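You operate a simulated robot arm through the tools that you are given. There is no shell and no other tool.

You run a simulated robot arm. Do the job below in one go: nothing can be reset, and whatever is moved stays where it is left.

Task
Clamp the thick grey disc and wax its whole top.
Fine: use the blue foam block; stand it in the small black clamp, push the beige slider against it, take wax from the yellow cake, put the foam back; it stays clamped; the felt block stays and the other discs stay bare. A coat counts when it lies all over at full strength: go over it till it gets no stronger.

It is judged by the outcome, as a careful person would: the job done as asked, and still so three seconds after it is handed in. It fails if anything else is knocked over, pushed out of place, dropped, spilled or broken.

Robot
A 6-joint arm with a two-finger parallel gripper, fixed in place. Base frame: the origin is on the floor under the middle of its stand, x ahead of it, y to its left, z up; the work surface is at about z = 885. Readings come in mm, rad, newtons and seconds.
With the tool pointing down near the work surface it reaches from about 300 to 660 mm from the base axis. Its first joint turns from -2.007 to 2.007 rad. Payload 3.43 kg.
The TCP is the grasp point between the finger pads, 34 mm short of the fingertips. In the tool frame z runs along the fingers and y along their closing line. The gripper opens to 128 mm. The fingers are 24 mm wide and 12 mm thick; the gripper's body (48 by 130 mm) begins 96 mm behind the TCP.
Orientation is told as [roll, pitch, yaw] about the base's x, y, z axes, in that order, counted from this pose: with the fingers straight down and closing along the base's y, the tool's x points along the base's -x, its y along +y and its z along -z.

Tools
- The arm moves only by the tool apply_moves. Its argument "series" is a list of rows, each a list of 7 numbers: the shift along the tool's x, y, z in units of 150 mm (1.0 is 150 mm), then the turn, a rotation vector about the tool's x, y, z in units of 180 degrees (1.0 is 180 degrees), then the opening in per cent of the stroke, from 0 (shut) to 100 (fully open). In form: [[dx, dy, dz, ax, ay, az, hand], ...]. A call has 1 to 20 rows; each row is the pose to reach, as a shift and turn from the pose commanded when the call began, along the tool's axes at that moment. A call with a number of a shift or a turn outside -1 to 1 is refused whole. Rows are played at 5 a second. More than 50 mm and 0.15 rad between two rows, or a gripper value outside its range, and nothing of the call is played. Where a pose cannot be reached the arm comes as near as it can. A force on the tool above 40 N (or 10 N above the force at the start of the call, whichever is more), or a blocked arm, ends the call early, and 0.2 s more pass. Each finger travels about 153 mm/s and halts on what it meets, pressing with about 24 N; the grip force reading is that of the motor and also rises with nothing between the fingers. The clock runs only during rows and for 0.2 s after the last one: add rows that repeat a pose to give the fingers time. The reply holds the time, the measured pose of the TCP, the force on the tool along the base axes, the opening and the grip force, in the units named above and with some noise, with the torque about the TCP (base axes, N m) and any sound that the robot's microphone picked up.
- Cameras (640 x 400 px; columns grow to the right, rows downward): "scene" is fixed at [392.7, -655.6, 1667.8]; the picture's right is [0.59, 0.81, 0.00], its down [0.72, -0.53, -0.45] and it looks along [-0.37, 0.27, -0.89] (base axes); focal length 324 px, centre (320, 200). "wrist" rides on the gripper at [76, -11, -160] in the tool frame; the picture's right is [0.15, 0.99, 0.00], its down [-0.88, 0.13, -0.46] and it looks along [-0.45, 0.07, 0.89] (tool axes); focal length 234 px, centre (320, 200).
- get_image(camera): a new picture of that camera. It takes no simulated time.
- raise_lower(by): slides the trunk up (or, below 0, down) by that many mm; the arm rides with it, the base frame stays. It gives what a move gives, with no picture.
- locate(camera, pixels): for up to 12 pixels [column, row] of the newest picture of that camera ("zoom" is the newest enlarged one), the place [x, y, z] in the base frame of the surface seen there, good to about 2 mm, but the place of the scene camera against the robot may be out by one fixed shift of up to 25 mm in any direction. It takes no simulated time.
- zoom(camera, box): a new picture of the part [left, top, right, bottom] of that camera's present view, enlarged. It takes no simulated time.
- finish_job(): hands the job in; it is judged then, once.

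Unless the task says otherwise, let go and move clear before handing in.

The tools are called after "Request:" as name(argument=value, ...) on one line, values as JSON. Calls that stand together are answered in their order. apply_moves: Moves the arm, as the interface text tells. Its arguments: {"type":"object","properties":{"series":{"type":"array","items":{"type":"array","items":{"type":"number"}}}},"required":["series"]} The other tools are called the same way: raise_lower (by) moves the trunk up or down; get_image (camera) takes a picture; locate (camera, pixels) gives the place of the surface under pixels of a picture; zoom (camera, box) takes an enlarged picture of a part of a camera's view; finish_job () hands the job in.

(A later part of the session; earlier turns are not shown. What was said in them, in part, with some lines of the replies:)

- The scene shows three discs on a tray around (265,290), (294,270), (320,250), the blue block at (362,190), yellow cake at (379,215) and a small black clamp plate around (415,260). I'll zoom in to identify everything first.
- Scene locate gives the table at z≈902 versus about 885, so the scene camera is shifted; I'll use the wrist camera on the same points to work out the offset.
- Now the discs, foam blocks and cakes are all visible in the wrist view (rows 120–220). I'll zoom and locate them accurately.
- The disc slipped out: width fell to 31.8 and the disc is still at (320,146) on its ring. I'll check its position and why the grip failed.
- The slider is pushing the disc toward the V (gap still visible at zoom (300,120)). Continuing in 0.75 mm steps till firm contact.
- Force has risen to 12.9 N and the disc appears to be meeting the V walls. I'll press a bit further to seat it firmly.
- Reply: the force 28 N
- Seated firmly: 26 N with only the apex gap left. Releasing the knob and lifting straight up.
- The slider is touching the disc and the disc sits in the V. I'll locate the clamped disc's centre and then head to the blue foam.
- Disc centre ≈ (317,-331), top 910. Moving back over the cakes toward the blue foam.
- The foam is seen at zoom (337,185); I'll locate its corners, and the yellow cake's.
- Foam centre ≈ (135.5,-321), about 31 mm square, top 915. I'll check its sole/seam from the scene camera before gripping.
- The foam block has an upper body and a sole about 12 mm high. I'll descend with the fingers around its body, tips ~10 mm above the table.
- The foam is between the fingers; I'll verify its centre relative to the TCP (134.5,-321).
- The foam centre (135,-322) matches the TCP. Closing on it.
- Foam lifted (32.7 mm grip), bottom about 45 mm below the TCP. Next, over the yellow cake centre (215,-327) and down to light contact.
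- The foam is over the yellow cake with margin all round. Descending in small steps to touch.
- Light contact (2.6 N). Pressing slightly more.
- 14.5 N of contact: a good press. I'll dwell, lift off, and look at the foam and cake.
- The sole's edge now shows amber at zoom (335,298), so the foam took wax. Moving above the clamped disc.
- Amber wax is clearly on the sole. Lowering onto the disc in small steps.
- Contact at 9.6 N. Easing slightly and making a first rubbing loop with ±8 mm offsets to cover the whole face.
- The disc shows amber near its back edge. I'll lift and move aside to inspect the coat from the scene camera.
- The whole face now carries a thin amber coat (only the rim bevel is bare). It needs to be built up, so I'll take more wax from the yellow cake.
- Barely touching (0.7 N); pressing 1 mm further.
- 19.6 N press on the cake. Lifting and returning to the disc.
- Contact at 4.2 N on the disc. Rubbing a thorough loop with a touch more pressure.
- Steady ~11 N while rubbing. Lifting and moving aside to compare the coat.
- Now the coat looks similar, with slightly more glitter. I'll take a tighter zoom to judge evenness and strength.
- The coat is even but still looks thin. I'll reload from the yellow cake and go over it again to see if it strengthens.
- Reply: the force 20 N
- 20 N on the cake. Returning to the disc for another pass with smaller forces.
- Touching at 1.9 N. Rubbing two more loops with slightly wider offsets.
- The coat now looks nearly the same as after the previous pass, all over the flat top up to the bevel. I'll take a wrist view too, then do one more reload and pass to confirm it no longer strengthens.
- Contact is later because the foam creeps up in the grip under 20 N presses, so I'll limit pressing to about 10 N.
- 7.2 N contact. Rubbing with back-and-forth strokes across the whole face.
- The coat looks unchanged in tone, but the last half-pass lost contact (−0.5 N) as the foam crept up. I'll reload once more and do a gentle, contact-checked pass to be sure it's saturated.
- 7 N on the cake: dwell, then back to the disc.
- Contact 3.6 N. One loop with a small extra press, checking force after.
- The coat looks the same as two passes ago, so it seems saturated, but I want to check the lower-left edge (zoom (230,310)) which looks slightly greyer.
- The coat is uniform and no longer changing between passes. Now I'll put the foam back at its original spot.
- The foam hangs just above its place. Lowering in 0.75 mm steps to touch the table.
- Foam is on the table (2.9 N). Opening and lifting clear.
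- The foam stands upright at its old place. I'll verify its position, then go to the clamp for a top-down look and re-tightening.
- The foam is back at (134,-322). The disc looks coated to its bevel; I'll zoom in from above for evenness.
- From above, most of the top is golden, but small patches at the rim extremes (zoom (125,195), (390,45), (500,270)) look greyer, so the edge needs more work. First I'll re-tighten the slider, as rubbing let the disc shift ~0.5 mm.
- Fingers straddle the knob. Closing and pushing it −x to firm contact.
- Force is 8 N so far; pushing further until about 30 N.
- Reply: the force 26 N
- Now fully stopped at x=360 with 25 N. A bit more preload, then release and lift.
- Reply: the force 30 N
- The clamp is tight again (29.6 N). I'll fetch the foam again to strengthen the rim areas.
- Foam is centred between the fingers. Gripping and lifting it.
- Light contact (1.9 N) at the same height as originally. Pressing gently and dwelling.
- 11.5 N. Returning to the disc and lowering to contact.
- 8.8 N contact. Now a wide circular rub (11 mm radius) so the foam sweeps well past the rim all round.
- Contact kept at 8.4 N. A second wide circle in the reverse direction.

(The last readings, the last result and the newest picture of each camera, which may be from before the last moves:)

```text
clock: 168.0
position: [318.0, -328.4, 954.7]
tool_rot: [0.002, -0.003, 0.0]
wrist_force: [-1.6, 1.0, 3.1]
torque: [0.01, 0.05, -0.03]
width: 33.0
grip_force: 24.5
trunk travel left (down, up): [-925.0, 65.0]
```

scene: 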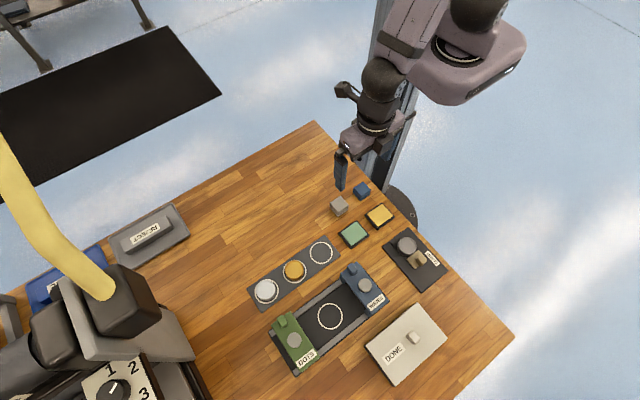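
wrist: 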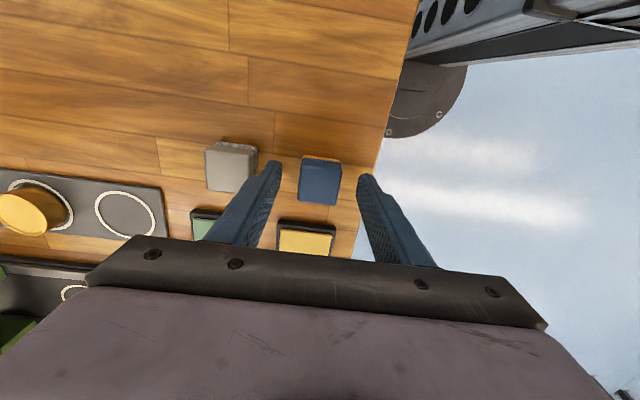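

Contact still 3 N. Going back to the cake for a look and another load.

Request:
apply_moves(series=[[0, 0, -0.03, 0, 0, 0, 0], [0, 0, -0.1, 0, 0, 0, 0], [0, 0, -0.2, 0, 0, 0, 0], [0.15, 0.006, -0.2, 0, 0, 0, 0], [0.3, 0.012, -0.2, 0, 0, 0, 0], [0.45, 0.018, -0.2, 0, 0, 0, 0], [0.6, 0.025, -0.2, 0, 0, 0, 0], [0.682, 0.025, -0.2, 0, 0, 0, 0], [0.682, 0.025, -0.2, 0, 0, 0, 0]])

Request:
zoom(camera="scene", box=[397, 234, 419, 252])

Request:
apply_moves(series=[[0, 0, 0.08, 0, 0, 0, 0], [0, 0, 0.18, 0, 0, 0, 0], [0, 0, 0.24, 0, 0, 0, 0], [0, 0, 0.26, 0, 0, 0, 0], [0, 0, 0.268, 0, 0, 0, 0], [0, 0, 0.273, 0, 0, 0, 0], [0, 0, 0.273, 0, 0, 0, 0]])

```text
clock: 170.0
position: [215.0, -326.0, 983.9]
tool_rot: [-0.001, -0.001, 0.001]
wrist_force: [-0.3, 0.3, 0.0]
torque: [-0.05, 0.01, 0.0]
width: 32.8
grip_force: 24.1
trunk travel left (down, up): [-925.0, 65.0]
```

```text
16.00 times, centred on (408, 243) of scene
```

zoom: 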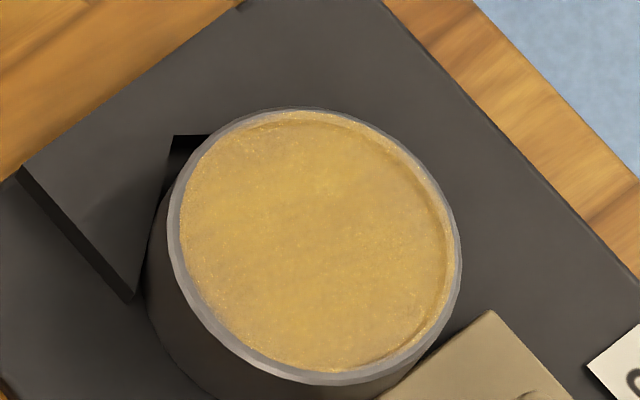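

```text
clock: 171.6
position: [216.1, -327.2, 944.2]
tool_rot: [0.001, 0.0, 0.001]
wrist_force: [-0.6, 0.3, 0.7]
torque: [0.01, 0.0, -0.03]
width: 33.0
grip_force: 23.8
trunk travel left (down, up): [-925.0, 65.0]
```

Pressing a bit more onto the cake.

Request:
apply_moves(series=[[0, 0, 0.004, 0, 0, 0, 0], [0, 0, 0.007, 0, 0, 0, 0], [0, 0, 0.007, 0, 0, 0, 0], [0, 0, 0.007, 0, 0, 0, 0]])

```text
clock: 172.6
position: [215.8, -326.8, 943.3]
tool_rot: [-0.002, 0.001, 0.0]
wrist_force: [1.8, 0.4, 6.0]
torque: [0.01, -0.05, -0.03]
width: 33.1
grip_force: 23.6
trunk travel left (down, up): [-925.0, 65.0]
```

Request:
apply_moves(series=[[0, 0, -0.02, 0, 0, 0, 0], [0, 0, -0.08, 0, 0, 0, 0], [0, 0, -0.18, 0, 0, 0, 0], [-0.04, 0, -0.26, 0, 0, 0, 0], [-0.16, -0.005, -0.26, 0, 0, 0, 0], [-0.3, -0.01, -0.26, 0, 0, 0, 0], [-0.44, -0.015, -0.26, 0, 0, 0, 0], [-0.56, -0.02, -0.26, 0, 0, 0, 0], [-0.65, -0.025, -0.26, 0, 0, 0, 0], [-0.682, -0.025, -0.22, 0, 0, 0, 0], [-0.682, -0.025, -0.15, 0, 0, 0, 0], [-0.682, -0.025, -0.11, 0, 0, 0, 0], [-0.682, -0.025, -0.092, 0, 0, 0, 0], [-0.682, -0.025, -0.084, 0, 0, 0, 0], [-0.682, -0.025, -0.079, 0, 0, 0, 0], [-0.682, -0.025, -0.074, 0, 0, 0, 0], [-0.682, -0.025, -0.074, 0, 0, 0, 0]])

```text
clock: 176.2
position: [317.2, -330.5, 954.4]
tool_rot: [-0.003, -0.003, -0.001]
wrist_force: [0.5, 1.6, 7.0]
torque: [0.06, -0.05, 0.03]
width: 33.0
grip_force: 23.9
trunk travel left (down, up): [-925.0, 65.0]
```

7 N. Another wide circle then a crossing pattern for the middle.

Request:
apply_moves(series=[[0.076, 0, 0, 0, 0, 0, 0], [0.0723, 0.0235, 0, 0, 0, 0, 0], [0.0615, 0.0447, 0, 0, 0, 0, 0], [0.0447, 0.0615, 0, 0, 0, 0, 0], [0.0235, 0.0723, 0, 0, 0, 0, 0], [0, 0.076, 0, 0, 0, 0, 0], [-0.0235, 0.0723, 0, 0, 0, 0, 0], [-0.0447, 0.0615, 0, 0, 0, 0, 0], [-0.0615, 0.0447, 0, 0, 0, 0, 0], [-0.0723, 0.0235, 0, 0, 0, 0, 0], [-0.076, 0, 0, 0, 0, 0, 0], [-0.0723, -0.0235, 0, 0, 0, 0, 0], [-0.0615, -0.0447, 0, 0, 0, 0, 0], [-0.0447, -0.0615, 0, 0, 0, 0, 0], [-0.0235, -0.0723, 0, 0, 0, 0, 0], [0, -0.076, 0, 0, 0, 0, 0], [0.0235, -0.0723, 0, 0, 0, 0, 0], [0.0447, -0.0615, 0, 0, 0, 0, 0], [0.0615, -0.0447, 0, 0, 0, 0, 0], [0, 0, 0.001, 0, 0, 0, 0]])

Request:
apply_moves(series=[[0.02, 0, 0.001, 0, 0, 0, 0], [0.05, 0, 0.001, 0, 0, 0, 0], [0.02, 0.03, 0.001, 0, 0, 0, 0], [0, 0.06, 0.001, 0, 0, 0, 0], [0, 0.03, 0.001, 0, 0, 0, 0], [-0.03, 0, 0.001, 0, 0, 0, 0], [-0.06, 0, 0.001, 0, 0, 0, 0], [-0.03, -0.03, 0.001, 0, 0, 0, 0], [0, -0.06, 0.001, 0, 0, 0, 0], [0, -0.03, 0.001, 0, 0, 0, 0], [0, 0, 0.001, 0, 0, 0, 0], [0.03, 0.03, 0.001, 0, 0, 0, 0], [0.05, 0.05, 0.001, 0, 0, 0, 0], [0, 0, 0.001, 0, 0, 0, 0], [-0.03, 0.03, 0.001, 0, 0, 0, 0], [-0.05, 0.05, 0.001, 0, 0, 0, 0], [0, 0, 0.001, 0, 0, 0, 0], [0.05, -0.05, 0.001, 0, 0, 0, 0], [-0.05, -0.05, 0.001, 0, 0, 0, 0], [0, 0, 0.001, 0, 0, 0, 0]])

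```text
clock: 180.4
position: [314.8, -328.7, 954.5]
tool_rot: [0.001, 0.003, 0.0]
wrist_force: [-5.6, -4.7, 14.9]
torque: [-0.24, 0.21, -0.01]
width: 33.0
grip_force: 24.2
trunk travel left (down, up): [-925.0, 65.0]
```

```text
clock: 184.6
position: [316.7, -330.0, 953.9]
tool_rot: [-0.002, -0.002, -0.001]
wrist_force: [-1.1, 0.3, 2.1]
torque: [0.02, 0.03, 0.03]
width: 33.0
grip_force: 24.1
trunk travel left (down, up): [-925.0, 65.0]
```

Still in contact (2 N). One more loop with slightly more pressure, then I'll inspect from above again after parking the foam.

Request:
apply_moves(series=[[0.053, 0, 0.003, 0, 0, 0, 0], [0.053, 0.027, 0.003, 0, 0, 0, 0], [0.053, 0.053, 0.003, 0, 0, 0, 0], [0.027, 0.06, 0.003, 0, 0, 0, 0], [0, 0.067, 0.003, 0, 0, 0, 0], [-0.027, 0.06, 0.003, 0, 0, 0, 0], [-0.053, 0.053, 0.003, 0, 0, 0, 0], [-0.06, 0.027, 0.003, 0, 0, 0, 0], [-0.067, 0, 0.003, 0, 0, 0, 0], [-0.06, -0.027, 0.003, 0, 0, 0, 0], [-0.053, -0.053, 0.003, 0, 0, 0, 0], [-0.027, -0.06, 0.003, 0, 0, 0, 0], [0, -0.067, 0.003, 0, 0, 0, 0], [0.027, -0.06, 0.003, 0, 0, 0, 0], [0.053, -0.053, 0.003, 0, 0, 0, 0], [0.06, -0.027, 0.003, 0, 0, 0, 0], [0.067, 0, 0.003, 0, 0, 0, 0], [0.03, 0, 0.003, 0, 0, 0, 0], [0, 0, 0.003, 0, 0, 0, 0]])

Request:
apply_moves(series=[[0, 0, -0.03, 0, 0, 0, 0], [0, 0, -0.1, 0, 0, 0, 0], [0, 0, -0.2, 0, 0, 0, 0], [0.15, 0.006, -0.2, 0, 0, 0, 0], [0.3, 0.012, -0.2, 0, 0, 0, 0], [0.45, 0.018, -0.2, 0, 0, 0, 0], [0.6, 0.025, -0.2, 0, 0, 0, 0], [0.682, 0.025, -0.2, 0, 0, 0, 0], [0.682, 0.025, -0.2, 0, 0, 0, 0]])

Request:
zoom(camera="scene", box=[397, 234, 419, 252])

Request:
zoom(camera="scene", box=[385, 230, 433, 266])

```text
clock: 188.6
position: [317.0, -330.4, 954.3]
tool_rot: [0.001, 0.0, -0.001]
wrist_force: [-3.2, 0.9, 7.5]
torque: [0.04, 0.16, -0.03]
width: 33.3
grip_force: 24.0
trunk travel left (down, up): [-925.0, 65.0]
```

```text
clock: 190.6
position: [215.2, -325.4, 982.3]
tool_rot: [0.001, 0.001, 0.001]
wrist_force: [-0.5, -0.5, -0.1]
torque: [-0.03, 0.0, 0.02]
width: 32.7
grip_force: 23.6
trunk travel left (down, up): [-925.0, 65.0]
```

```text
16.00 times, centred on (408, 243) of scene
```

zoom: 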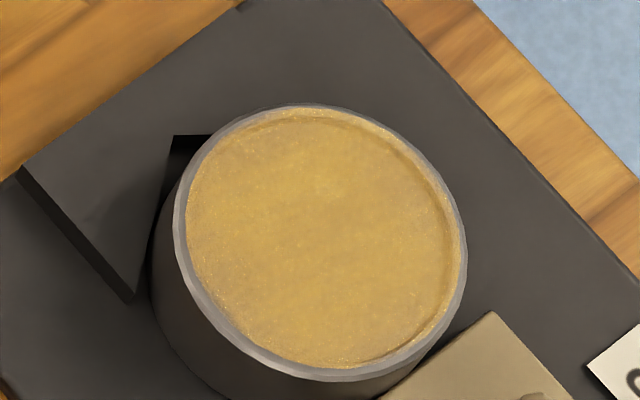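

```text
11.11 times, centred on (409, 248) of scene
```

zoom: 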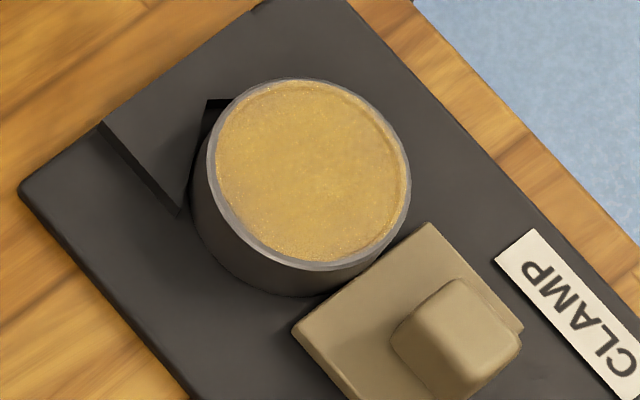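

The coat looks the same as before those extra passes, so it's at full strength. Putting the foam back home.

Request:
apply_moves(series=[[0.1, 0.01, 0, 0, 0, 0, 0], [0.22, 0.02, 0, 0, 0, 0, 0], [0.34, 0.03, 0, 0, 0, 0, 0], [0.46, 0.035, 0, 0, 0, 0, 0], [0.534, 0.037, 0, 0, 0, 0, 0], [0.534, 0.037, 0.1, 0, 0, 0, 0], [0.534, 0.037, 0.22, 0, 0, 0, 0], [0.534, 0.037, 0.3, 0, 0, 0, 0], [0.534, 0.037, 0.335, 0, 0, 0, 0], [0.534, 0.037, 0.349, 0, 0, 0, 0], [0.534, 0.037, 0.349, 0, 0, 0, 0]])

Request:
apply_moves(series=[[0, 0, 0.005, 0, 0, 0, 0], [0, 0, 0.01, 0, 0, 0, 0], [0, 0, 0.015, 0, 0, 0, 0], [0, 0, 0.015, 0, 0, 0, 0]])

```text
clock: 193.0
position: [134.5, -319.2, 930.4]
tool_rot: [-0.001, -0.001, 0.002]
wrist_force: [-0.3, -0.3, 1.3]
torque: [0.02, 0.01, 0.01]
width: 33.0
grip_force: 24.3
trunk travel left (down, up): [-925.0, 65.0]
```

```text
clock: 194.0
position: [135.9, -321.5, 929.1]
tool_rot: [-0.001, 0.001, 0.0]
wrist_force: [0.7, -0.3, -0.7]
torque: [0.02, 0.0, 0.02]
width: 33.0
grip_force: 24.3
trunk travel left (down, up): [-925.0, 65.0]
```

Request:
apply_moves(series=[[0, 0, 0.005, 0, 0, 0, 0], [0, 0, 0.009, 0, 0, 0, 0], [0, 0, 0.009, 0, 0, 0, 0]])

```text
clock: 194.8
position: [134.6, -321.0, 927.6]
tool_rot: [0.001, 0.0, 0.0]
wrist_force: [0.7, 0.8, 2.7]
torque: [0.05, -0.08, 0.03]
width: 33.1
grip_force: 24.0
trunk travel left (down, up): [-925.0, 65.0]
```

Foam touches the table (2.7 N). Releasing and lifting.

Request:
apply_moves(series=[[0, 0, 0.001, 0, 0, 0, 0], [0, 0, 0.001, 0, 0, 0, 32], [0, 0, 0.001, 0, 0, 0, 45], [0, 0, 0.001, 0, 0, 0, 50], [0, 0, 0.001, 0, 0, 0, 50], [0, 0, -0.05, 0, 0, 0, 50], [0, 0, -0.15, 0, 0, 0, 50], [0, 0, -0.35, 0, 0, 0, 50], [0, 0, -0.55, 0, 0, 0, 50], [0, 0, -0.65, 0, 0, 0, 55], [0, 0, -0.65, 0, 0, 0, 55]])

Request:
get_image(camera="wrist")

Request:
apply_moves(series=[[-0.2, -0.01, 0, 0, 0, 0, 55], [-0.45, -0.02, 0, 0, 0, 0, 55], [-0.7, -0.04, 0, 0, 0, 0, 55], [-0.98, -0.058, 0, 0, 0, 0, 55], [-0.98, -0.058, 0, 0, 0, 0, 55]])

Request:
apply_moves(series=[[-0.25, 0, 0, 0, 0, 0, 55], [-0.5, 0, 0, 0, 0, 0, 55], [-0.7, 0, 0.03, 0, 0, 0, 55], [-0.7, 0, 0.03, 0, 0, 0, 55]])

Request:
get_image(camera="wrist")

Request:
zoom(camera="wrist", box=[302, 60, 358, 118])

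Request:
zoom(camera="wrist", box=[310, 66, 350, 106])

```text
clock: 197.2
position: [135.7, -319.9, 1025.3]
tool_rot: [0.0, -0.001, 0.001]
wrist_force: [-0.9, -0.3, 0.3]
torque: [0.02, 0.0, 0.02]
width: 70.6
grip_force: 0.1
trunk travel left (down, up): [-925.0, 65.0]
```

```text
taken
```

wrist: 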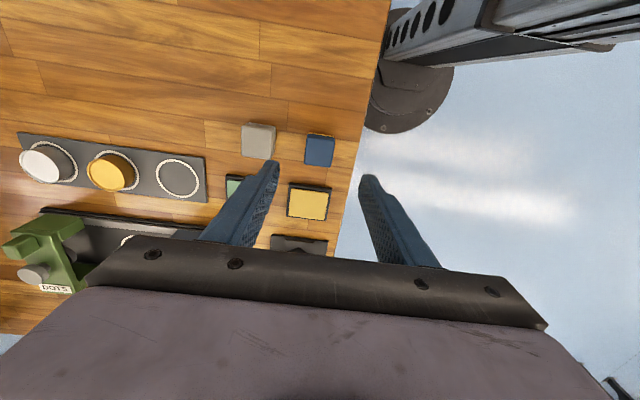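

```text
clock: 198.4
position: [281.0, -330.1, 1025.4]
tool_rot: [0.0, 0.001, 0.002]
wrist_force: [-0.6, -0.2, -0.1]
torque: [-0.01, 0.0, 0.0]
width: 70.4
grip_force: 0.0
trunk travel left (down, up): [-925.0, 65.0]
```

```text
clock: 199.4
position: [386.5, -328.6, 1020.9]
tool_rot: [0.001, 0.0, 0.0]
wrist_force: [-0.5, 0.6, -0.3]
torque: [0.0, -0.03, 0.01]
width: 70.3
grip_force: 0.0
trunk travel left (down, up): [-925.0, 65.0]
```

```text
taken
```

wrist: 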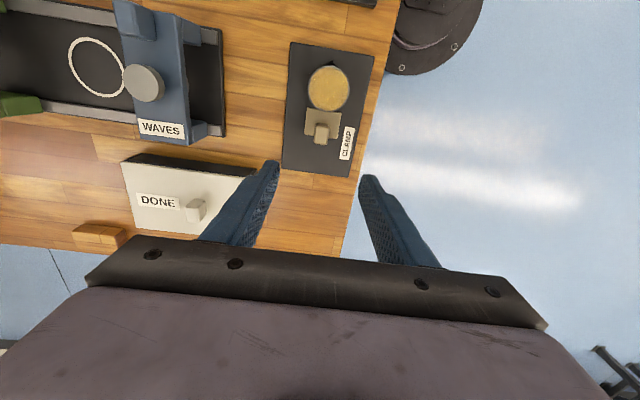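

```text
6.90 times, centred on (330, 89) of wrist
```

zoom: 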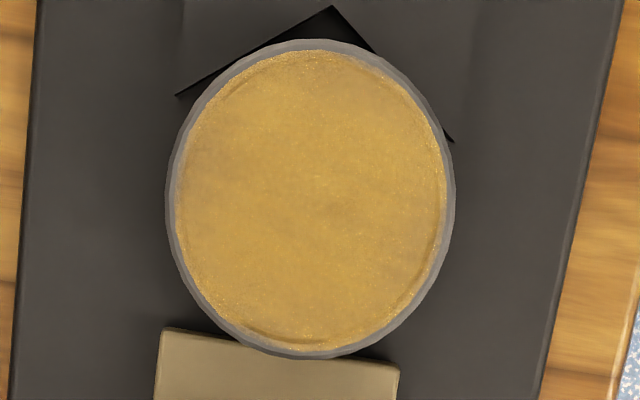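

```text
10.00 times, centred on (330, 86) of wrist
```

zoom: 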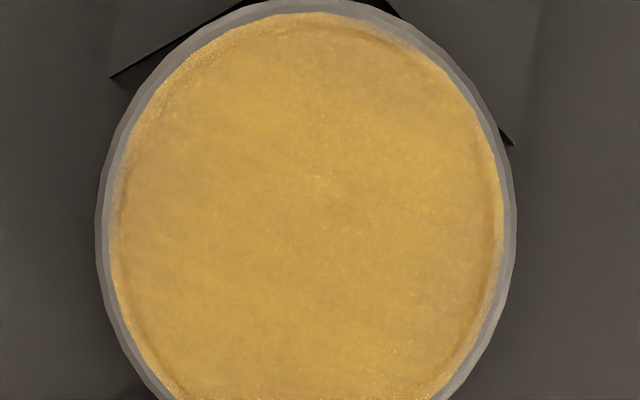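

From above the coat looks golden all over; the faint rim mottling stayed identical after many edge passes, so it's surface texture, not missing wax. Now re-tightening the slider one last time.

Request:
apply_moves(series=[[0.1, 0, 0.1, 0, 0, 0, 50], [0.171, 0, 0.25, 0, 0, 0, 40], [0.171, 0, 0.4, 0, 0, 0, 40], [0.171, 0, 0.51, 0, 0, 0, 40], [0.171, 0, 0.558, 0, 0, 0, 40], [0.171, 0, 0.566, 0, 0, 0, 40], [0.171, 0, 0.566, 0, 0, 0, 40]])

Request:
zoom(camera="wrist", box=[260, 90, 400, 210])

```text
clock: 201.0
position: [362.7, -330.4, 934.2]
tool_rot: [0.0, 0.0, 0.0]
wrist_force: [-0.8, -0.6, 0.2]
torque: [0.01, -0.01, 0.03]
width: 51.3
grip_force: 0.0
trunk travel left (down, up): [-925.0, 65.0]
```

```text
3.33 times, centred on (330, 150) of wrist
```

zoom: 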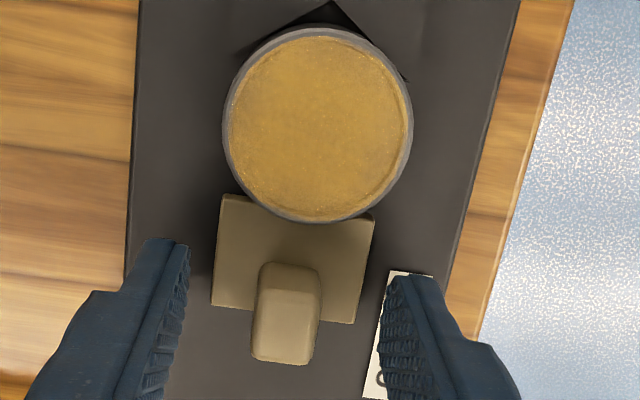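

The left rim (zoom (240,110)) still looks slightly greyer in this view; let me look closer from this nearer viewpoint.

Request:
zoom(camera="wrist", box=[322, 95, 352, 125])

Request:
zoom(camera="wrist", box=[318, 105, 338, 120])

Request:
zoom(camera="wrist", box=[295, 95, 355, 160])

```text
13.33 times, centred on (337, 110) of wrist
```

zoom: 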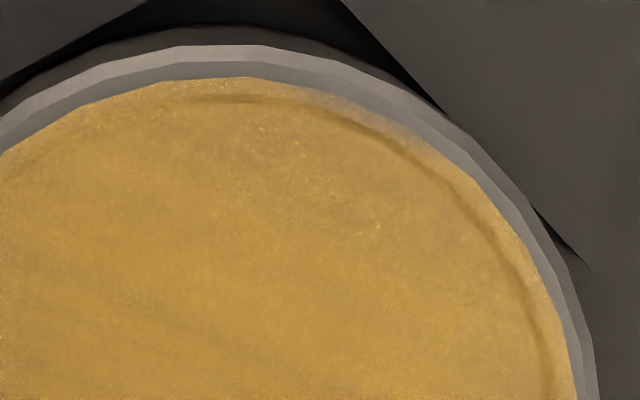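

```text
16.00 times, centred on (328, 112) of wrist
```

zoom: 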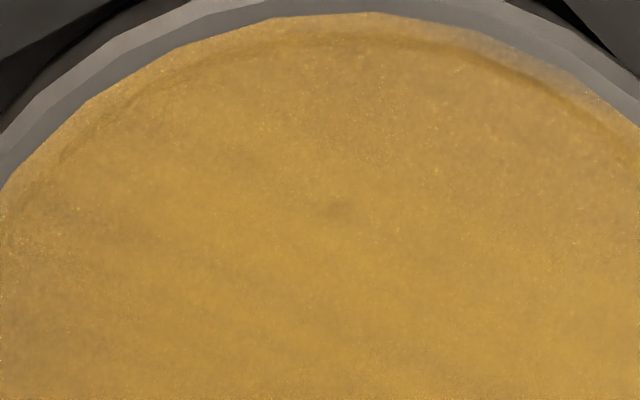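

```text
6.15 times, centred on (325, 128) of wrist
```

zoom: 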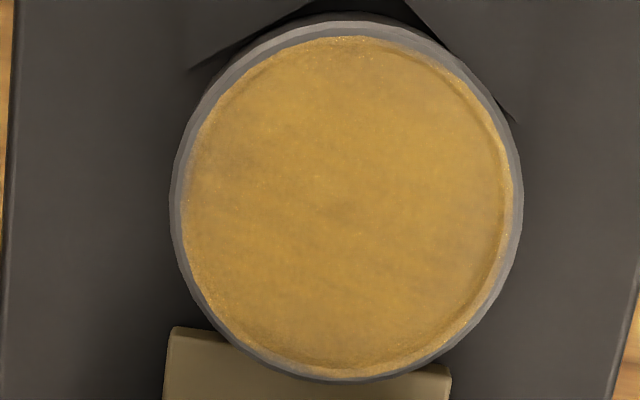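

At the upper-right rim (zoom (340,100)) the amber fades softly to grey. I'll inspect the left, right and lower rims the same way.

Request:
zoom(camera="wrist", box=[308, 110, 328, 125])

Request:
zoom(camera="wrist", box=[308, 130, 328, 145])

Request:
zoom(camera="wrist", box=[338, 120, 358, 140])

Request:
zoom(camera="wrist", box=[320, 140, 345, 160])

```text
16.00 times, centred on (318, 118) of wrist
```

zoom: 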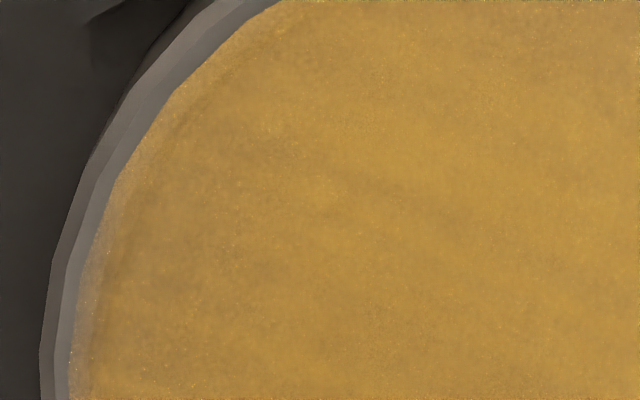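

```text
16.00 times, centred on (318, 138) of wrist
```

zoom: 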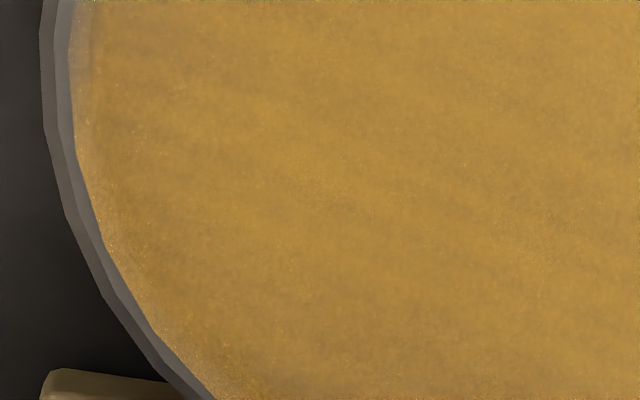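

```text
16.00 times, centred on (348, 130) of wrist
```

zoom: 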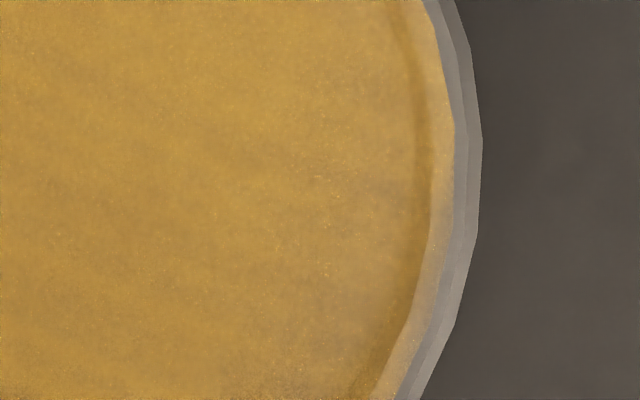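

```text
16.00 times, centred on (332, 150) of wrist
```

zoom: 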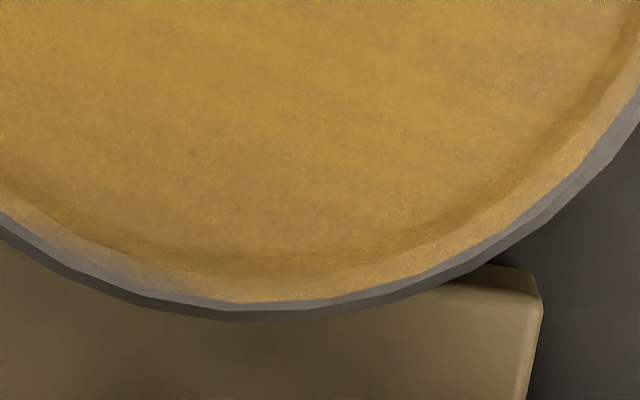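

Small soft fades sit at four rim spots roughly along ±x/±y, where the square foam reaches least. I'll tighten the slider now, then do targeted rubbing at those four extremes.

Request:
apply_moves(series=[[0, 0, 0, 0, 0, 0, 0], [0, 0, 0, 0, 0, 0, 0], [0, 0, 0, 0, 0, 0, 0]])

Request:
apply_moves(series=[[0.006, 0, 0, 0, 0, 0, 0], [0.012, 0, 0, 0, 0, 0, 0], [0.018, 0, 0, 0, 0, 0, 0], [0.024, 0, 0, 0, 0, 0, 0], [0.024, 0, 0, 0, 0, 0, 0]])

```text
clock: 201.8
position: [361.4, -330.0, 934.0]
tool_rot: [0.001, 0.0, 0.001]
wrist_force: [-0.2, 0.0, -2.0]
torque: [-0.06, -0.25, -0.02]
width: 15.9
grip_force: 44.7
trunk travel left (down, up): [-925.0, 65.0]
```

```text
clock: 203.0
position: [361.7, -330.8, 932.7]
tool_rot: [-0.002, -0.001, -0.001]
wrist_force: [16.8, 5.2, -13.6]
torque: [0.19, -1.49, 0.11]
width: 15.9
grip_force: 44.6
trunk travel left (down, up): [-925.0, 65.0]
```

Request:
apply_moves(series=[[0.004, 0, 0, 0, 0, 0, 0], [0.008, 0, 0, 0, 0, 0, 0], [0.012, 0, 0, 0, 0, 0, 0], [0.016, 0, 0, 0, 0, 0, 0], [0.016, 0, 0, 0, 0, 0, 0]])

```text
clock: 204.2
position: [360.9, -329.6, 933.9]
tool_rot: [-0.003, 0.001, 0.001]
wrist_force: [30.7, 5.6, -9.1]
torque: [0.45, -0.08, -0.02]
width: 16.0
grip_force: 45.2
trunk travel left (down, up): [-925.0, 65.0]
```

Tight at 30.7 N. Releasing and fetching the foam again.

Request:
apply_moves(series=[[0, 0, 0, 0, 0, 0, 40], [0, 0, 0, 0, 0, 0, 40], [0, 0, -0.05, 0, 0, 0, 40], [0, 0, -0.2, 0, 0, 0, 40], [0, 0, -0.4, 0, 0, 0, 45], [0, 0, -0.55, 0, 0, 0, 50], [0.25, 0.02, -0.55, 0, 0, 0, 52], [0.5, 0.03, -0.55, 0, 0, 0, 52], [0.75, 0.045, -0.55, 0, 0, 0, 52], [0.98, 0.058, -0.55, 0, 0, 0, 52], [0.98, 0.058, -0.55, 0, 0, 0, 52]])

Request:
apply_moves(series=[[0.25, 0, 0, 0, 0, 0, 52], [0.489, 0, 0, 0, 0, 0, 52], [0.489, 0, 0.15, 0, 0, 0, 52], [0.489, 0, 0.35, 0, 0, 0, 52], [0.489, 0, 0.5, 0, 0, 0, 52], [0.489, 0, 0.56, 0, 0, 0, 52], [0.489, 0, 0.583, 0, 0, 0, 52], [0.489, 0, 0.583, 0, 0, 0, 52]])

Request:
zoom(camera="wrist", box=[240, 120, 400, 240])

```text
clock: 206.6
position: [209.1, -322.3, 1019.1]
tool_rot: [0.002, 0.0, 0.001]
wrist_force: [0.5, 0.7, -0.5]
torque: [0.01, 0.01, -0.01]
width: 66.7
grip_force: 0.0
trunk travel left (down, up): [-925.0, 65.0]
```

```text
clock: 208.4
position: [134.2, -322.2, 929.3]
tool_rot: [0.0, 0.0, 0.001]
wrist_force: [-0.1, -0.9, -0.6]
torque: [0.04, -0.03, -0.01]
width: 66.5
grip_force: 0.0
trunk travel left (down, up): [-925.0, 65.0]
```

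```text
3.33 times, centred on (320, 180) of wrist
```

zoom: 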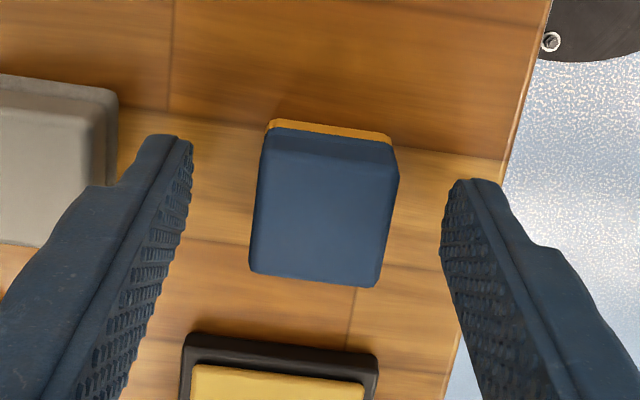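

Foam centred. Gripping, lifting, and loading on the yellow cake as before.

Request:
apply_moves(series=[[0, 0, 0, 0, 0, 0, 0], [0, 0, 0, 0, 0, 0, 0], [0, 0, 0, 0, 0, 0, 0], [0, 0, -0.015, 0, 0, 0, 0], [0, 0, -0.04, 0, 0, 0, 0], [0, 0, -0.08, 0, 0, 0, 0], [0, 0, -0.14, 0, 0, 0, 0], [0, 0, -0.2, 0, 0, 0, 0], [-0.1, 0, -0.24, 0, 0, 0, 0], [-0.22, -0.02, -0.24, 0, 0, 0, 0], [-0.36, -0.03, -0.24, 0, 0, 0, 0], [-0.48, -0.037, -0.24, 0, 0, 0, 0], [-0.534, -0.037, -0.22, 0, 0, 0, 0], [-0.534, -0.037, -0.15, 0, 0, 0, 0], [-0.534, -0.037, -0.11, 0, 0, 0, 0], [-0.534, -0.037, -0.094, 0, 0, 0, 0], [-0.534, -0.037, -0.091, 0, 0, 0, 0], [-0.534, -0.037, -0.091, 0, 0, 0, 0]])

```text
clock: 212.2
position: [215.2, -326.2, 943.9]
tool_rot: [0.001, 0.0, 0.0]
wrist_force: [0.3, 0.4, -0.1]
torque: [-0.01, 0.03, 0.01]
width: 33.2
grip_force: 24.1
trunk travel left (down, up): [-925.0, 65.0]
```

Request:
apply_moves(series=[[0, 0, 0.004, 0, 0, 0, 0], [0, 0, 0.007, 0, 0, 0, 0], [0, 0, 0.007, 0, 0, 0, 0], [0, 0, 0.007, 0, 0, 0, 0]])

```text
clock: 213.2
position: [215.0, -326.2, 942.9]
tool_rot: [-0.003, 0.0, 0.001]
wrist_force: [-0.2, 1.6, 5.6]
torque: [0.05, -0.01, -0.02]
width: 32.8
grip_force: 23.8
trunk travel left (down, up): [-925.0, 65.0]
```

5.6 N on the cake; now to the disc.

Request:
apply_moves(series=[[0, 0, 0.002, 0, 0, 0, 0], [0, 0, 0.002, 0, 0, 0, 0], [0, 0, -0.02, 0, 0, 0, 0], [0, 0, -0.08, 0, 0, 0, 0], [0, 0, -0.18, 0, 0, 0, 0], [-0.04, 0, -0.26, 0, 0, 0, 0], [-0.16, -0.005, -0.26, 0, 0, 0, 0], [-0.3, -0.01, -0.26, 0, 0, 0, 0], [-0.44, -0.015, -0.26, 0, 0, 0, 0], [-0.56, -0.02, -0.26, 0, 0, 0, 0], [-0.65, -0.025, -0.26, 0, 0, 0, 0], [-0.682, -0.025, -0.22, 0, 0, 0, 0], [-0.682, -0.025, -0.15, 0, 0, 0, 0], [-0.682, -0.025, -0.11, 0, 0, 0, 0], [-0.682, -0.025, -0.092, 0, 0, 0, 0], [-0.682, -0.025, -0.084, 0, 0, 0, 0], [-0.682, -0.025, -0.079, 0, 0, 0, 0], [-0.682, -0.025, -0.075, 0, 0, 0, 0], [-0.682, -0.025, -0.075, 0, 0, 0, 0]])

```text
clock: 217.2
position: [318.2, -329.6, 955.2]
tool_rot: [-0.002, -0.002, -0.001]
wrist_force: [0.3, -1.8, 10.1]
torque: [0.02, 0.04, -0.03]
width: 33.2
grip_force: 23.8
trunk travel left (down, up): [-925.0, 65.0]
```

10 N. Circling at 14 mm radius so the foam's middle passes right over the rim.

Request:
apply_moves(series=[[0.05, 0, -0.001, 0, 0, 0, 0], [0.0933, 0, -0.001, 0, 0, 0, 0], [0.0887, 0.0288, -0.001, 0, 0, 0, 0], [0.0755, 0.0548, -0.001, 0, 0, 0, 0], [0.0548, 0.0755, -0.001, 0, 0, 0, 0], [0.0288, 0.0887, -0.001, 0, 0, 0, 0], [0, 0.0933, -0.001, 0, 0, 0, 0], [-0.0288, 0.0887, -0.001, 0, 0, 0, 0], [-0.0548, 0.0755, -0.001, 0, 0, 0, 0], [-0.0755, 0.0548, -0.001, 0, 0, 0, 0], [-0.0887, 0.0288, -0.001, 0, 0, 0, 0], [-0.0933, 0, -0.001, 0, 0, 0, 0], [-0.0887, -0.0288, -0.001, 0, 0, 0, 0], [-0.0755, -0.0548, -0.001, 0, 0, 0, 0], [-0.0548, -0.0755, -0.001, 0, 0, 0, 0], [-0.0288, -0.0887, -0.001, 0, 0, 0, 0], [0, -0.0933, -0.001, 0, 0, 0, 0], [0.0288, -0.0887, -0.001, 0, 0, 0, 0], [0.0548, -0.0755, -0.001, 0, 0, 0, 0], [0, 0, 0, 0, 0, 0, 0]])

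Request:
apply_moves(series=[[0.05, 0, 0, 0, 0, 0, 0], [0.0933, 0, 0, 0, 0, 0, 0], [0.0887, -0.0288, 0, 0, 0, 0, 0], [0.0755, -0.0548, 0, 0, 0, 0, 0], [0.0548, -0.0755, 0, 0, 0, 0, 0], [0.0288, -0.0887, 0, 0, 0, 0, 0], [0, -0.0933, 0, 0, 0, 0, 0], [-0.0288, -0.0887, 0, 0, 0, 0, 0], [-0.0548, -0.0755, 0, 0, 0, 0, 0], [-0.0755, -0.0548, 0, 0, 0, 0, 0], [-0.0887, -0.0288, 0, 0, 0, 0, 0], [-0.0933, 0, 0, 0, 0, 0, 0], [-0.0887, 0.0288, 0, 0, 0, 0, 0], [-0.0755, 0.0548, 0, 0, 0, 0, 0], [-0.0548, 0.0755, 0, 0, 0, 0, 0], [-0.0288, 0.0887, 0, 0, 0, 0, 0], [0, 0.0933, 0, 0, 0, 0, 0], [0.0288, 0.0887, 0, 0, 0, 0, 0], [0.0548, 0.0755, 0, 0, 0, 0, 0], [0, 0, 0, 0, 0, 0, 0]])

```text
clock: 221.4
position: [316.0, -330.0, 954.0]
tool_rot: [0.001, 0.003, -0.001]
wrist_force: [-4.9, -4.1, 11.3]
torque: [-0.18, 0.19, 0.02]
width: 32.8
grip_force: 24.1
trunk travel left (down, up): [-925.0, 65.0]
```

```text
clock: 225.6
position: [315.3, -328.7, 954.6]
tool_rot: [0.003, 0.002, 0.0]
wrist_force: [-3.0, 3.0, 7.4]
torque: [0.13, 0.12, 0.0]
width: 33.0
grip_force: 24.1
trunk travel left (down, up): [-925.0, 65.0]
```

Still 7 N. Lifting and moving +x to view the disc from above while holding the foam.

Request:
apply_moves(series=[[0, 0, -0.03, 0, 0, 0, 0], [0, 0, -0.12, 0, 0, 0, 0], [0, 0, -0.25, 0, 0, 0, 0], [-0.12, 0, -0.35, 0, 0, 0, 0], [-0.28, 0, -0.42, 0, 0, 0, 0], [-0.42, 0, -0.44, 0, 0, 0, 0], [-0.46, 0, -0.44, 0, 0, 0, 0], [-0.46, 0, -0.44, 0, 0, 0, 0]])

Request:
get_image(camera="wrist")

Request:
zoom(camera="wrist", box=[302, 60, 358, 118])

Request:
zoom(camera="wrist", box=[310, 66, 350, 106])

```text
clock: 227.4
position: [387.0, -329.0, 1020.1]
tool_rot: [-0.002, 0.002, -0.001]
wrist_force: [0.2, -0.1, 0.0]
torque: [-0.04, -0.02, 0.03]
width: 33.3
grip_force: 24.1
trunk travel left (down, up): [-925.0, 65.0]
```

```text
taken
```

wrist: 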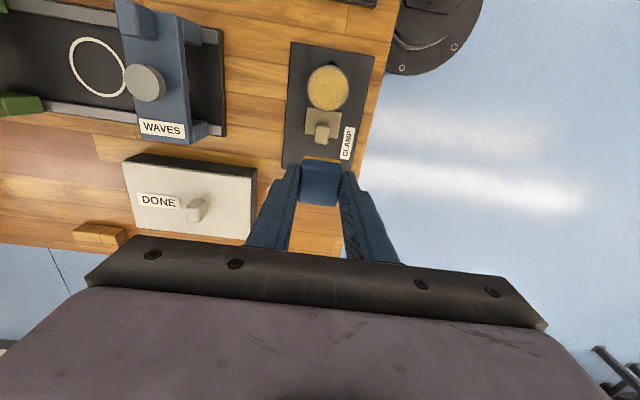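

```text
6.90 times, centred on (330, 89) of wrist
```

zoom: 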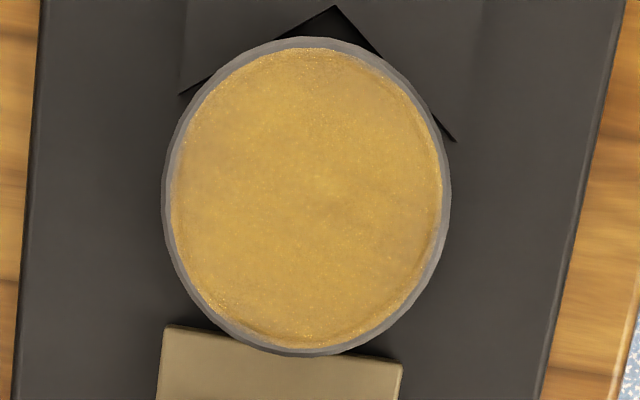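

```text
10.00 times, centred on (330, 86) of wrist
```

zoom: 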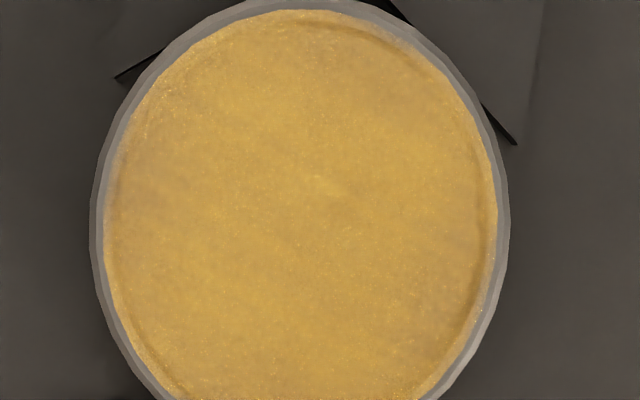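

The faint rim spots are unchanged even after sweeping the foam's middle over them, so they're just shading; the coat is saturated. Returning the foam home.

Request:
apply_moves(series=[[0.1, 0.01, 0, 0, 0, 0, 0], [0.25, 0.02, 0, 0, 0, 0, 0], [0.42, 0.03, 0, 0, 0, 0, 0], [0.6, 0.04, 0, 0, 0, 0, 0], [0.78, 0.05, 0, 0, 0, 0, 0], [0.92, 0.06, 0, 0, 0, 0, 0], [0.98, 0.062, 0, 0, 0, 0, 0], [0.98, 0.062, 0, 0, 0, 0, 0]])

Request:
apply_moves(series=[[0.1, 0, 0, 0, 0, 0, 0], [0.25, 0, 0, 0, 0, 0, 0], [0.42, 0, 0, 0, 0, 0, 0], [0.58, 0, 0, 0, 0, 0, 0], [0.67, 0, 0, 0, 0, 0, 0], [0.696, 0, 0.02, 0, 0, 0, 0], [0.696, 0, 0.12, 0, 0, 0, 0], [0.696, 0, 0.26, 0, 0, 0, 0], [0.696, 0, 0.4, 0, 0, 0, 0], [0.696, 0, 0.5, 0, 0, 0, 0], [0.696, 0, 0.56, 0, 0, 0, 0], [0.696, 0, 0.585, 0, 0, 0, 0], [0.696, 0, 0.59, 0, 0, 0, 0], [0.696, 0, 0.59, 0, 0, 0, 0]])

Request:
apply_moves(series=[[0, 0, 0.005, 0, 0, 0, 0], [0, 0, 0.01, 0, 0, 0, 0], [0, 0, 0.01, 0, 0, 0, 0]])

```text
clock: 229.2
position: [240.7, -319.1, 1020.8]
tool_rot: [-0.001, -0.001, 0.001]
wrist_force: [-0.1, -0.1, -1.0]
torque: [0.03, 0.03, -0.03]
width: 32.9
grip_force: 24.3
trunk travel left (down, up): [-925.0, 65.0]
```

```text
clock: 232.2
position: [134.7, -322.6, 930.5]
tool_rot: [0.001, 0.001, 0.002]
wrist_force: [0.1, -0.8, 0.7]
torque: [-0.01, -0.01, 0.0]
width: 33.0
grip_force: 23.9
trunk travel left (down, up): [-925.0, 65.0]
```

```text
clock: 233.0
position: [135.4, -321.0, 930.0]
tool_rot: [0.001, 0.0, 0.0]
wrist_force: [0.4, 0.1, 0.2]
torque: [-0.02, -0.03, 0.01]
width: 33.1
grip_force: 24.0
trunk travel left (down, up): [-925.0, 65.0]
```

Request:
apply_moves(series=[[0, 0, 0.004, 0, 0, 0, 0], [0, 0, 0.008, 0, 0, 0, 0], [0, 0, 0.008, 0, 0, 0, 0]])

```text
clock: 233.8
position: [135.1, -321.2, 928.9]
tool_rot: [-0.001, -0.001, 0.001]
wrist_force: [0.9, 0.2, -0.3]
torque: [-0.01, 0.02, -0.02]
width: 33.1
grip_force: 24.2
trunk travel left (down, up): [-925.0, 65.0]
```

Request:
apply_moves(series=[[0, 0, 0.004, 0, 0, 0, 0], [0, 0, 0.007, 0, 0, 0, 0], [0, 0, 0.007, 0, 0, 0, 0]])

```text
clock: 234.6
position: [134.4, -322.0, 929.3]
tool_rot: [-0.002, 0.0, -0.001]
wrist_force: [-1.1, -0.3, 4.9]
torque: [0.01, 0.01, -0.03]
width: 33.0
grip_force: 24.3
trunk travel left (down, up): [-925.0, 65.0]
```

Foam is on the table (4.9 N). Releasing, lifting, then moving back to the clamp for the final tightening.

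Request:
apply_moves(series=[[0, 0, 0, 0, 0, 0, 32], [0, 0, 0, 0, 0, 0, 45], [0, 0, 0, 0, 0, 0, 50], [0, 0, 0, 0, 0, 0, 50], [0, 0, -0.05, 0, 0, 0, 50], [0, 0, -0.15, 0, 0, 0, 50], [0, 0, -0.35, 0, 0, 0, 50], [0, 0, -0.55, 0, 0, 0, 50], [0, 0, -0.61, 0, 0, 0, 50], [0, 0, -0.61, 0, 0, 0, 50]])

Request:
zoom(camera="wrist", box=[220, 90, 420, 240])

Request:
apply_moves(series=[[-0.2, -0.01, 0, 0, 0, 0, 50], [-0.45, -0.02, 0, 0, 0, 0, 50], [-0.7, -0.04, 0, 0, 0, 0, 50], [-0.98, -0.058, 0, 0, 0, 0, 50], [-0.98, -0.058, 0, 0, 0, 0, 50]])

Request:
apply_moves(series=[[-0.25, 0, 0, 0, 0, 0, 50], [-0.45, 0, 0, 0, 0, 0, 45], [-0.527, 0, 0.1, 0, 0, 0, 40], [-0.527, 0, 0.3, 0, 0, 0, 40], [-0.527, 0, 0.45, 0, 0, 0, 40], [-0.527, 0, 0.54, 0, 0, 0, 40], [-0.527, 0, 0.56, 0, 0, 0, 40], [-0.527, 0, 0.56, 0, 0, 0, 40]])

Request:
zoom(camera="wrist", box=[260, 90, 400, 210])

```text
clock: 236.8
position: [134.8, -320.7, 1018.1]
tool_rot: [0.0, 0.0, -0.001]
wrist_force: [0.2, -1.1, 0.9]
torque: [-0.03, 0.0, 0.01]
width: 64.2
grip_force: 0.1
trunk travel left (down, up): [-925.0, 65.0]
```

```text
2.67 times, centred on (320, 165) of wrist
```

zoom: 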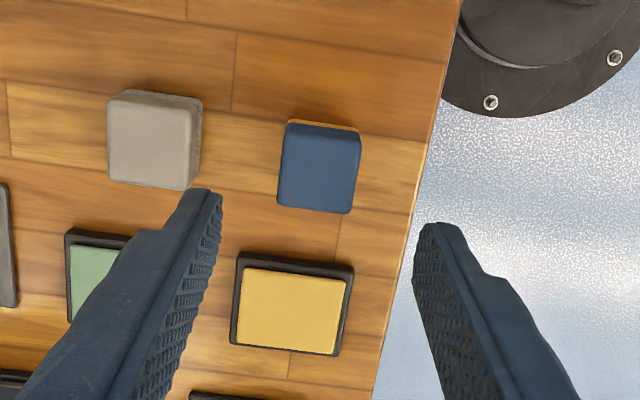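

```text
clock: 238.0
position: [281.7, -330.6, 1018.9]
tool_rot: [-0.002, 0.0, 0.001]
wrist_force: [-0.3, -0.6, 0.0]
torque: [-0.01, -0.04, 0.0]
width: 63.8
grip_force: 0.1
trunk travel left (down, up): [-925.0, 65.0]
```

```text
clock: 239.8
position: [361.3, -330.4, 934.8]
tool_rot: [0.001, 0.001, -0.001]
wrist_force: [0.0, 0.9, -0.2]
torque: [0.01, 0.0, -0.02]
width: 51.1
grip_force: 0.1
trunk travel left (down, up): [-925.0, 65.0]
```

```text
3.33 times, centred on (330, 150) of wrist
```

zoom: 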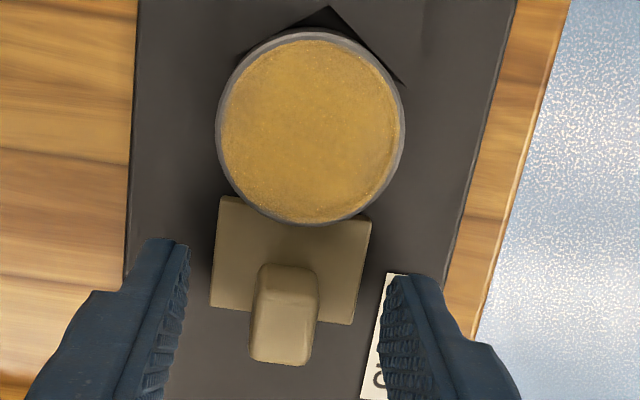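

Foam and felt are in place; the disc has slipped slightly to −y in the V. Gripping the knob and pushing the slider home.

Request:
apply_moves(series=[[0, 0, 0, 0, 0, 0, 0], [0, 0, 0, 0, 0, 0, 0], [0, 0, 0, 0, 0, 0, 0]])

Request:
apply_moves(series=[[0.006, 0, 0, 0, 0, 0, 0], [0.012, 0, 0, 0, 0, 0, 0], [0.018, 0, 0, 0, 0, 0, 0], [0.024, 0, 0, 0, 0, 0, 0], [0.024, 0, 0, 0, 0, 0, 0]])

Request:
zoom(camera="wrist", box=[260, 80, 400, 200])

```text
clock: 240.6
position: [361.0, -329.2, 935.7]
tool_rot: [-0.001, 0.0, 0.0]
wrist_force: [-1.8, -1.6, -2.7]
torque: [-0.13, -0.3, 0.01]
width: 15.5
grip_force: 44.8
trunk travel left (down, up): [-925.0, 65.0]
```

```text
clock: 241.8
position: [360.6, -329.0, 935.8]
tool_rot: [-0.003, -0.001, -0.001]
wrist_force: [17.1, 3.3, 5.6]
torque: [0.54, -0.3, 0.13]
width: 16.1
grip_force: 45.2
trunk travel left (down, up): [-925.0, 65.0]
```

```text
3.33 times, centred on (330, 140) of wrist
```

zoom: 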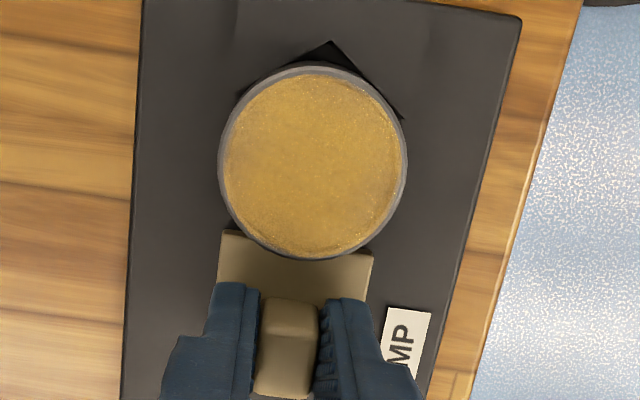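

Request:
apply_moves(series=[[0.004, 0, 0, 0, 0, 0, 0], [0.008, 0, 0, 0, 0, 0, 0], [0.012, 0, 0, 0, 0, 0, 0], [0.016, 0, 0, 0, 0, 0, 0], [0.016, 0, 0, 0, 0, 0, 0]])

Request:
zoom(camera="wrist", box=[260, 80, 400, 200])

```text
clock: 243.0
position: [359.8, -329.1, 935.6]
tool_rot: [-0.006, -0.001, 0.0]
wrist_force: [31.9, 5.6, 9.6]
torque: [0.75, -0.18, 0.02]
width: 16.0
grip_force: 45.2
trunk travel left (down, up): [-925.0, 65.0]
```

```text
3.33 times, centred on (330, 140) of wrist
```

zoom: 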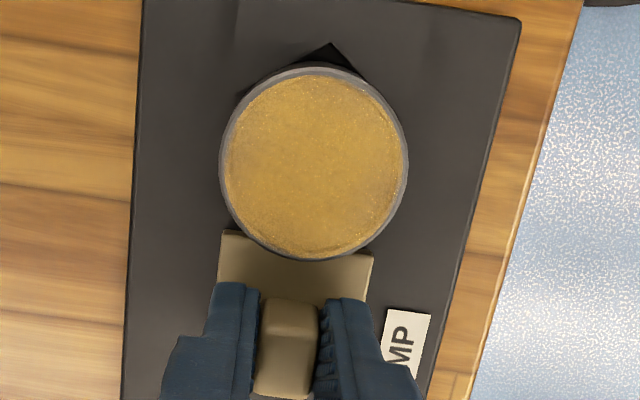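

Firmly clamped at 31.9 N with the disc touching both V walls and the slider. Releasing and lifting clear.

Request:
apply_moves(series=[[0, 0, 0, 0, 0, 0, 40], [0, 0, 0, 0, 0, 0, 40], [0, 0, -0.05, 0, 0, 0, 40], [0, 0, -0.2, 0, 0, 0, 40], [0, 0, -0.4, 0, 0, 0, 45], [0, 0, -0.6, 0, 0, 0, 50], [0, 0, -0.8, 0, 0, 0, 50], [-0.2, 0, -0.8, 0, 0, 0, 50], [-0.2, 0, -0.8, 0, 0, 0, 50]])

Request:
get_image(camera="wrist")

Request:
zoom(camera="wrist", box=[270, 50, 390, 150])

Request:
get_image(camera="scene")

```text
clock: 245.0
position: [384.3, -328.5, 1054.6]
tool_rot: [0.001, -0.002, -0.001]
wrist_force: [-0.2, 0.9, 0.9]
torque: [-0.02, -0.01, -0.03]
width: 64.1
grip_force: 0.0
trunk travel left (down, up): [-925.0, 65.0]
```

```text
taken
```

wrist: 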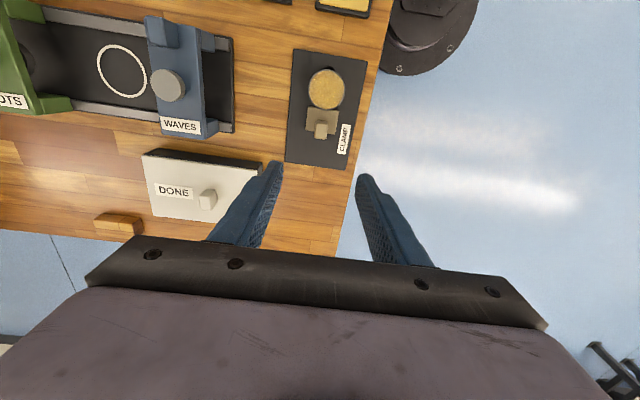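

```text
4.00 times, centred on (330, 100) of wrist
```

zoom: 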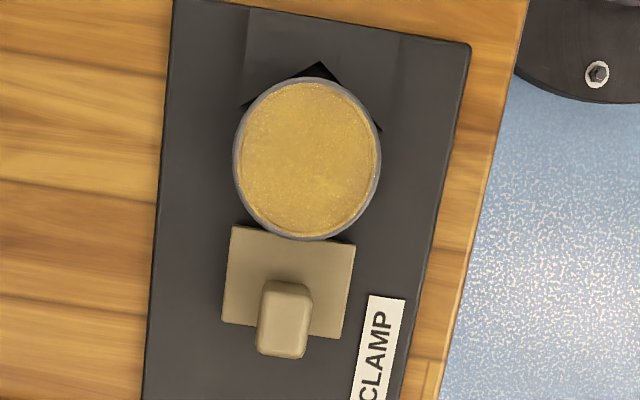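

```text
taken
```

scene: 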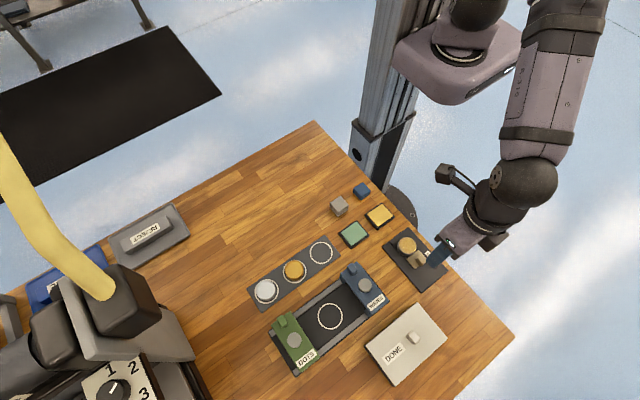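

The disc is clamped and coated; foam (362,190), felt (339,205), cakes and the other two discs are in place. A last close check from the scene camera before handing in.

Request:
apply_moves(series=[[0.2, 0.05, -0.1, 0, 0, 0, 50], [0.45, 0.1, -0.25, 0, 0, 0, 50], [0.7, 0.1, -0.4, 0, 0, 0, 50], [0.95, 0.1, -0.5, 0, 0, 0, 50], [0.95, 0.1, -0.5, 0, 0, 0, 50]])

Request:
zoom(camera="scene", box=[385, 225, 449, 273])

Request:
zoom(camera="scene", box=[230, 170, 470, 320])

```text
clock: 246.2
position: [243.4, -316.0, 1128.0]
tool_rot: [-0.001, 0.002, 0.003]
wrist_force: [0.0, -0.6, -0.3]
torque: [0.05, 0.01, -0.01]
width: 63.8
grip_force: 0.1
trunk travel left (down, up): [-925.0, 65.0]
```

```text
8.33 times, centred on (417, 249) of scene
```

zoom: 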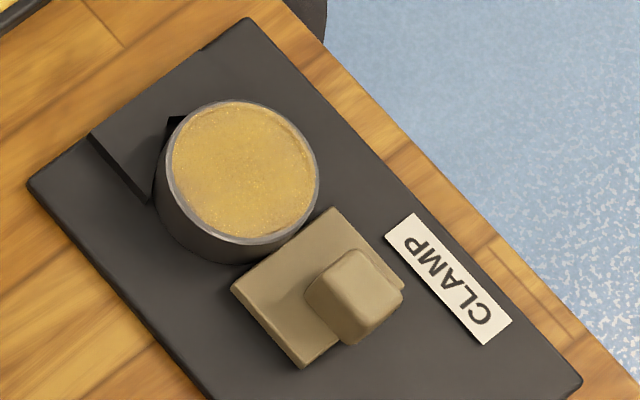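

```text
2.67 times, centred on (350, 245) of scene
```

zoom: 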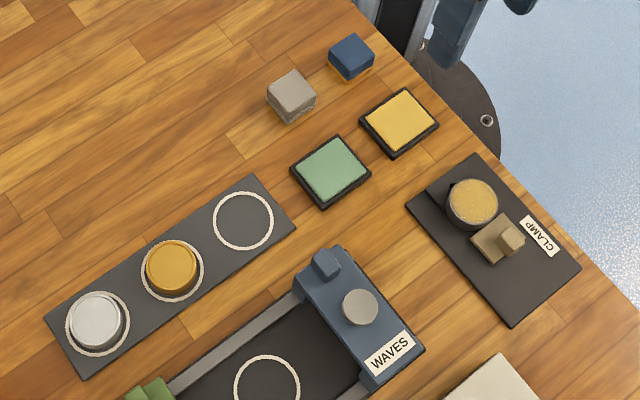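

The final pictures show the grey disc seated in the V with the slider against it and waxed all over. The foam is back at (350,57), the felt block hasn't moved, and the other two discs are bare. The arm is clear, so I'm handing in.

Request:
finish_job()

```text
The job is handed in.
```

The thick grey disc is clamped and its whole flat top is waxed; the job has been handed in.

- **Clamp:** The disc sits in the V of the small black clamp with the beige slider pushed firmly against it. Rubbing had loosened it by under a millimetre, so I tightened the slider again at the end, to about 32 N.
- **Wax:** I went over the top in seven loaded passes with the blue foam block, taking wax only from the yellow cake. The coat stopped changing over the later passes. A few faint greyer spots at the very edge of the top looked the same after targeted rubbing, so I took them as shading rather than missing wax. The narrow bevel around the rim is bare.
- **Foam:** The blue foam block is back in its original spot. Its underside still has wax on it.
- **Everything else:** The felt block, both cakes and the other two discs were not touched, and those discs are still bare.

On the first attempt to pick up the disc, the gripper slid off it. The disc stayed in its place on the tray, and the second, lower grip held.
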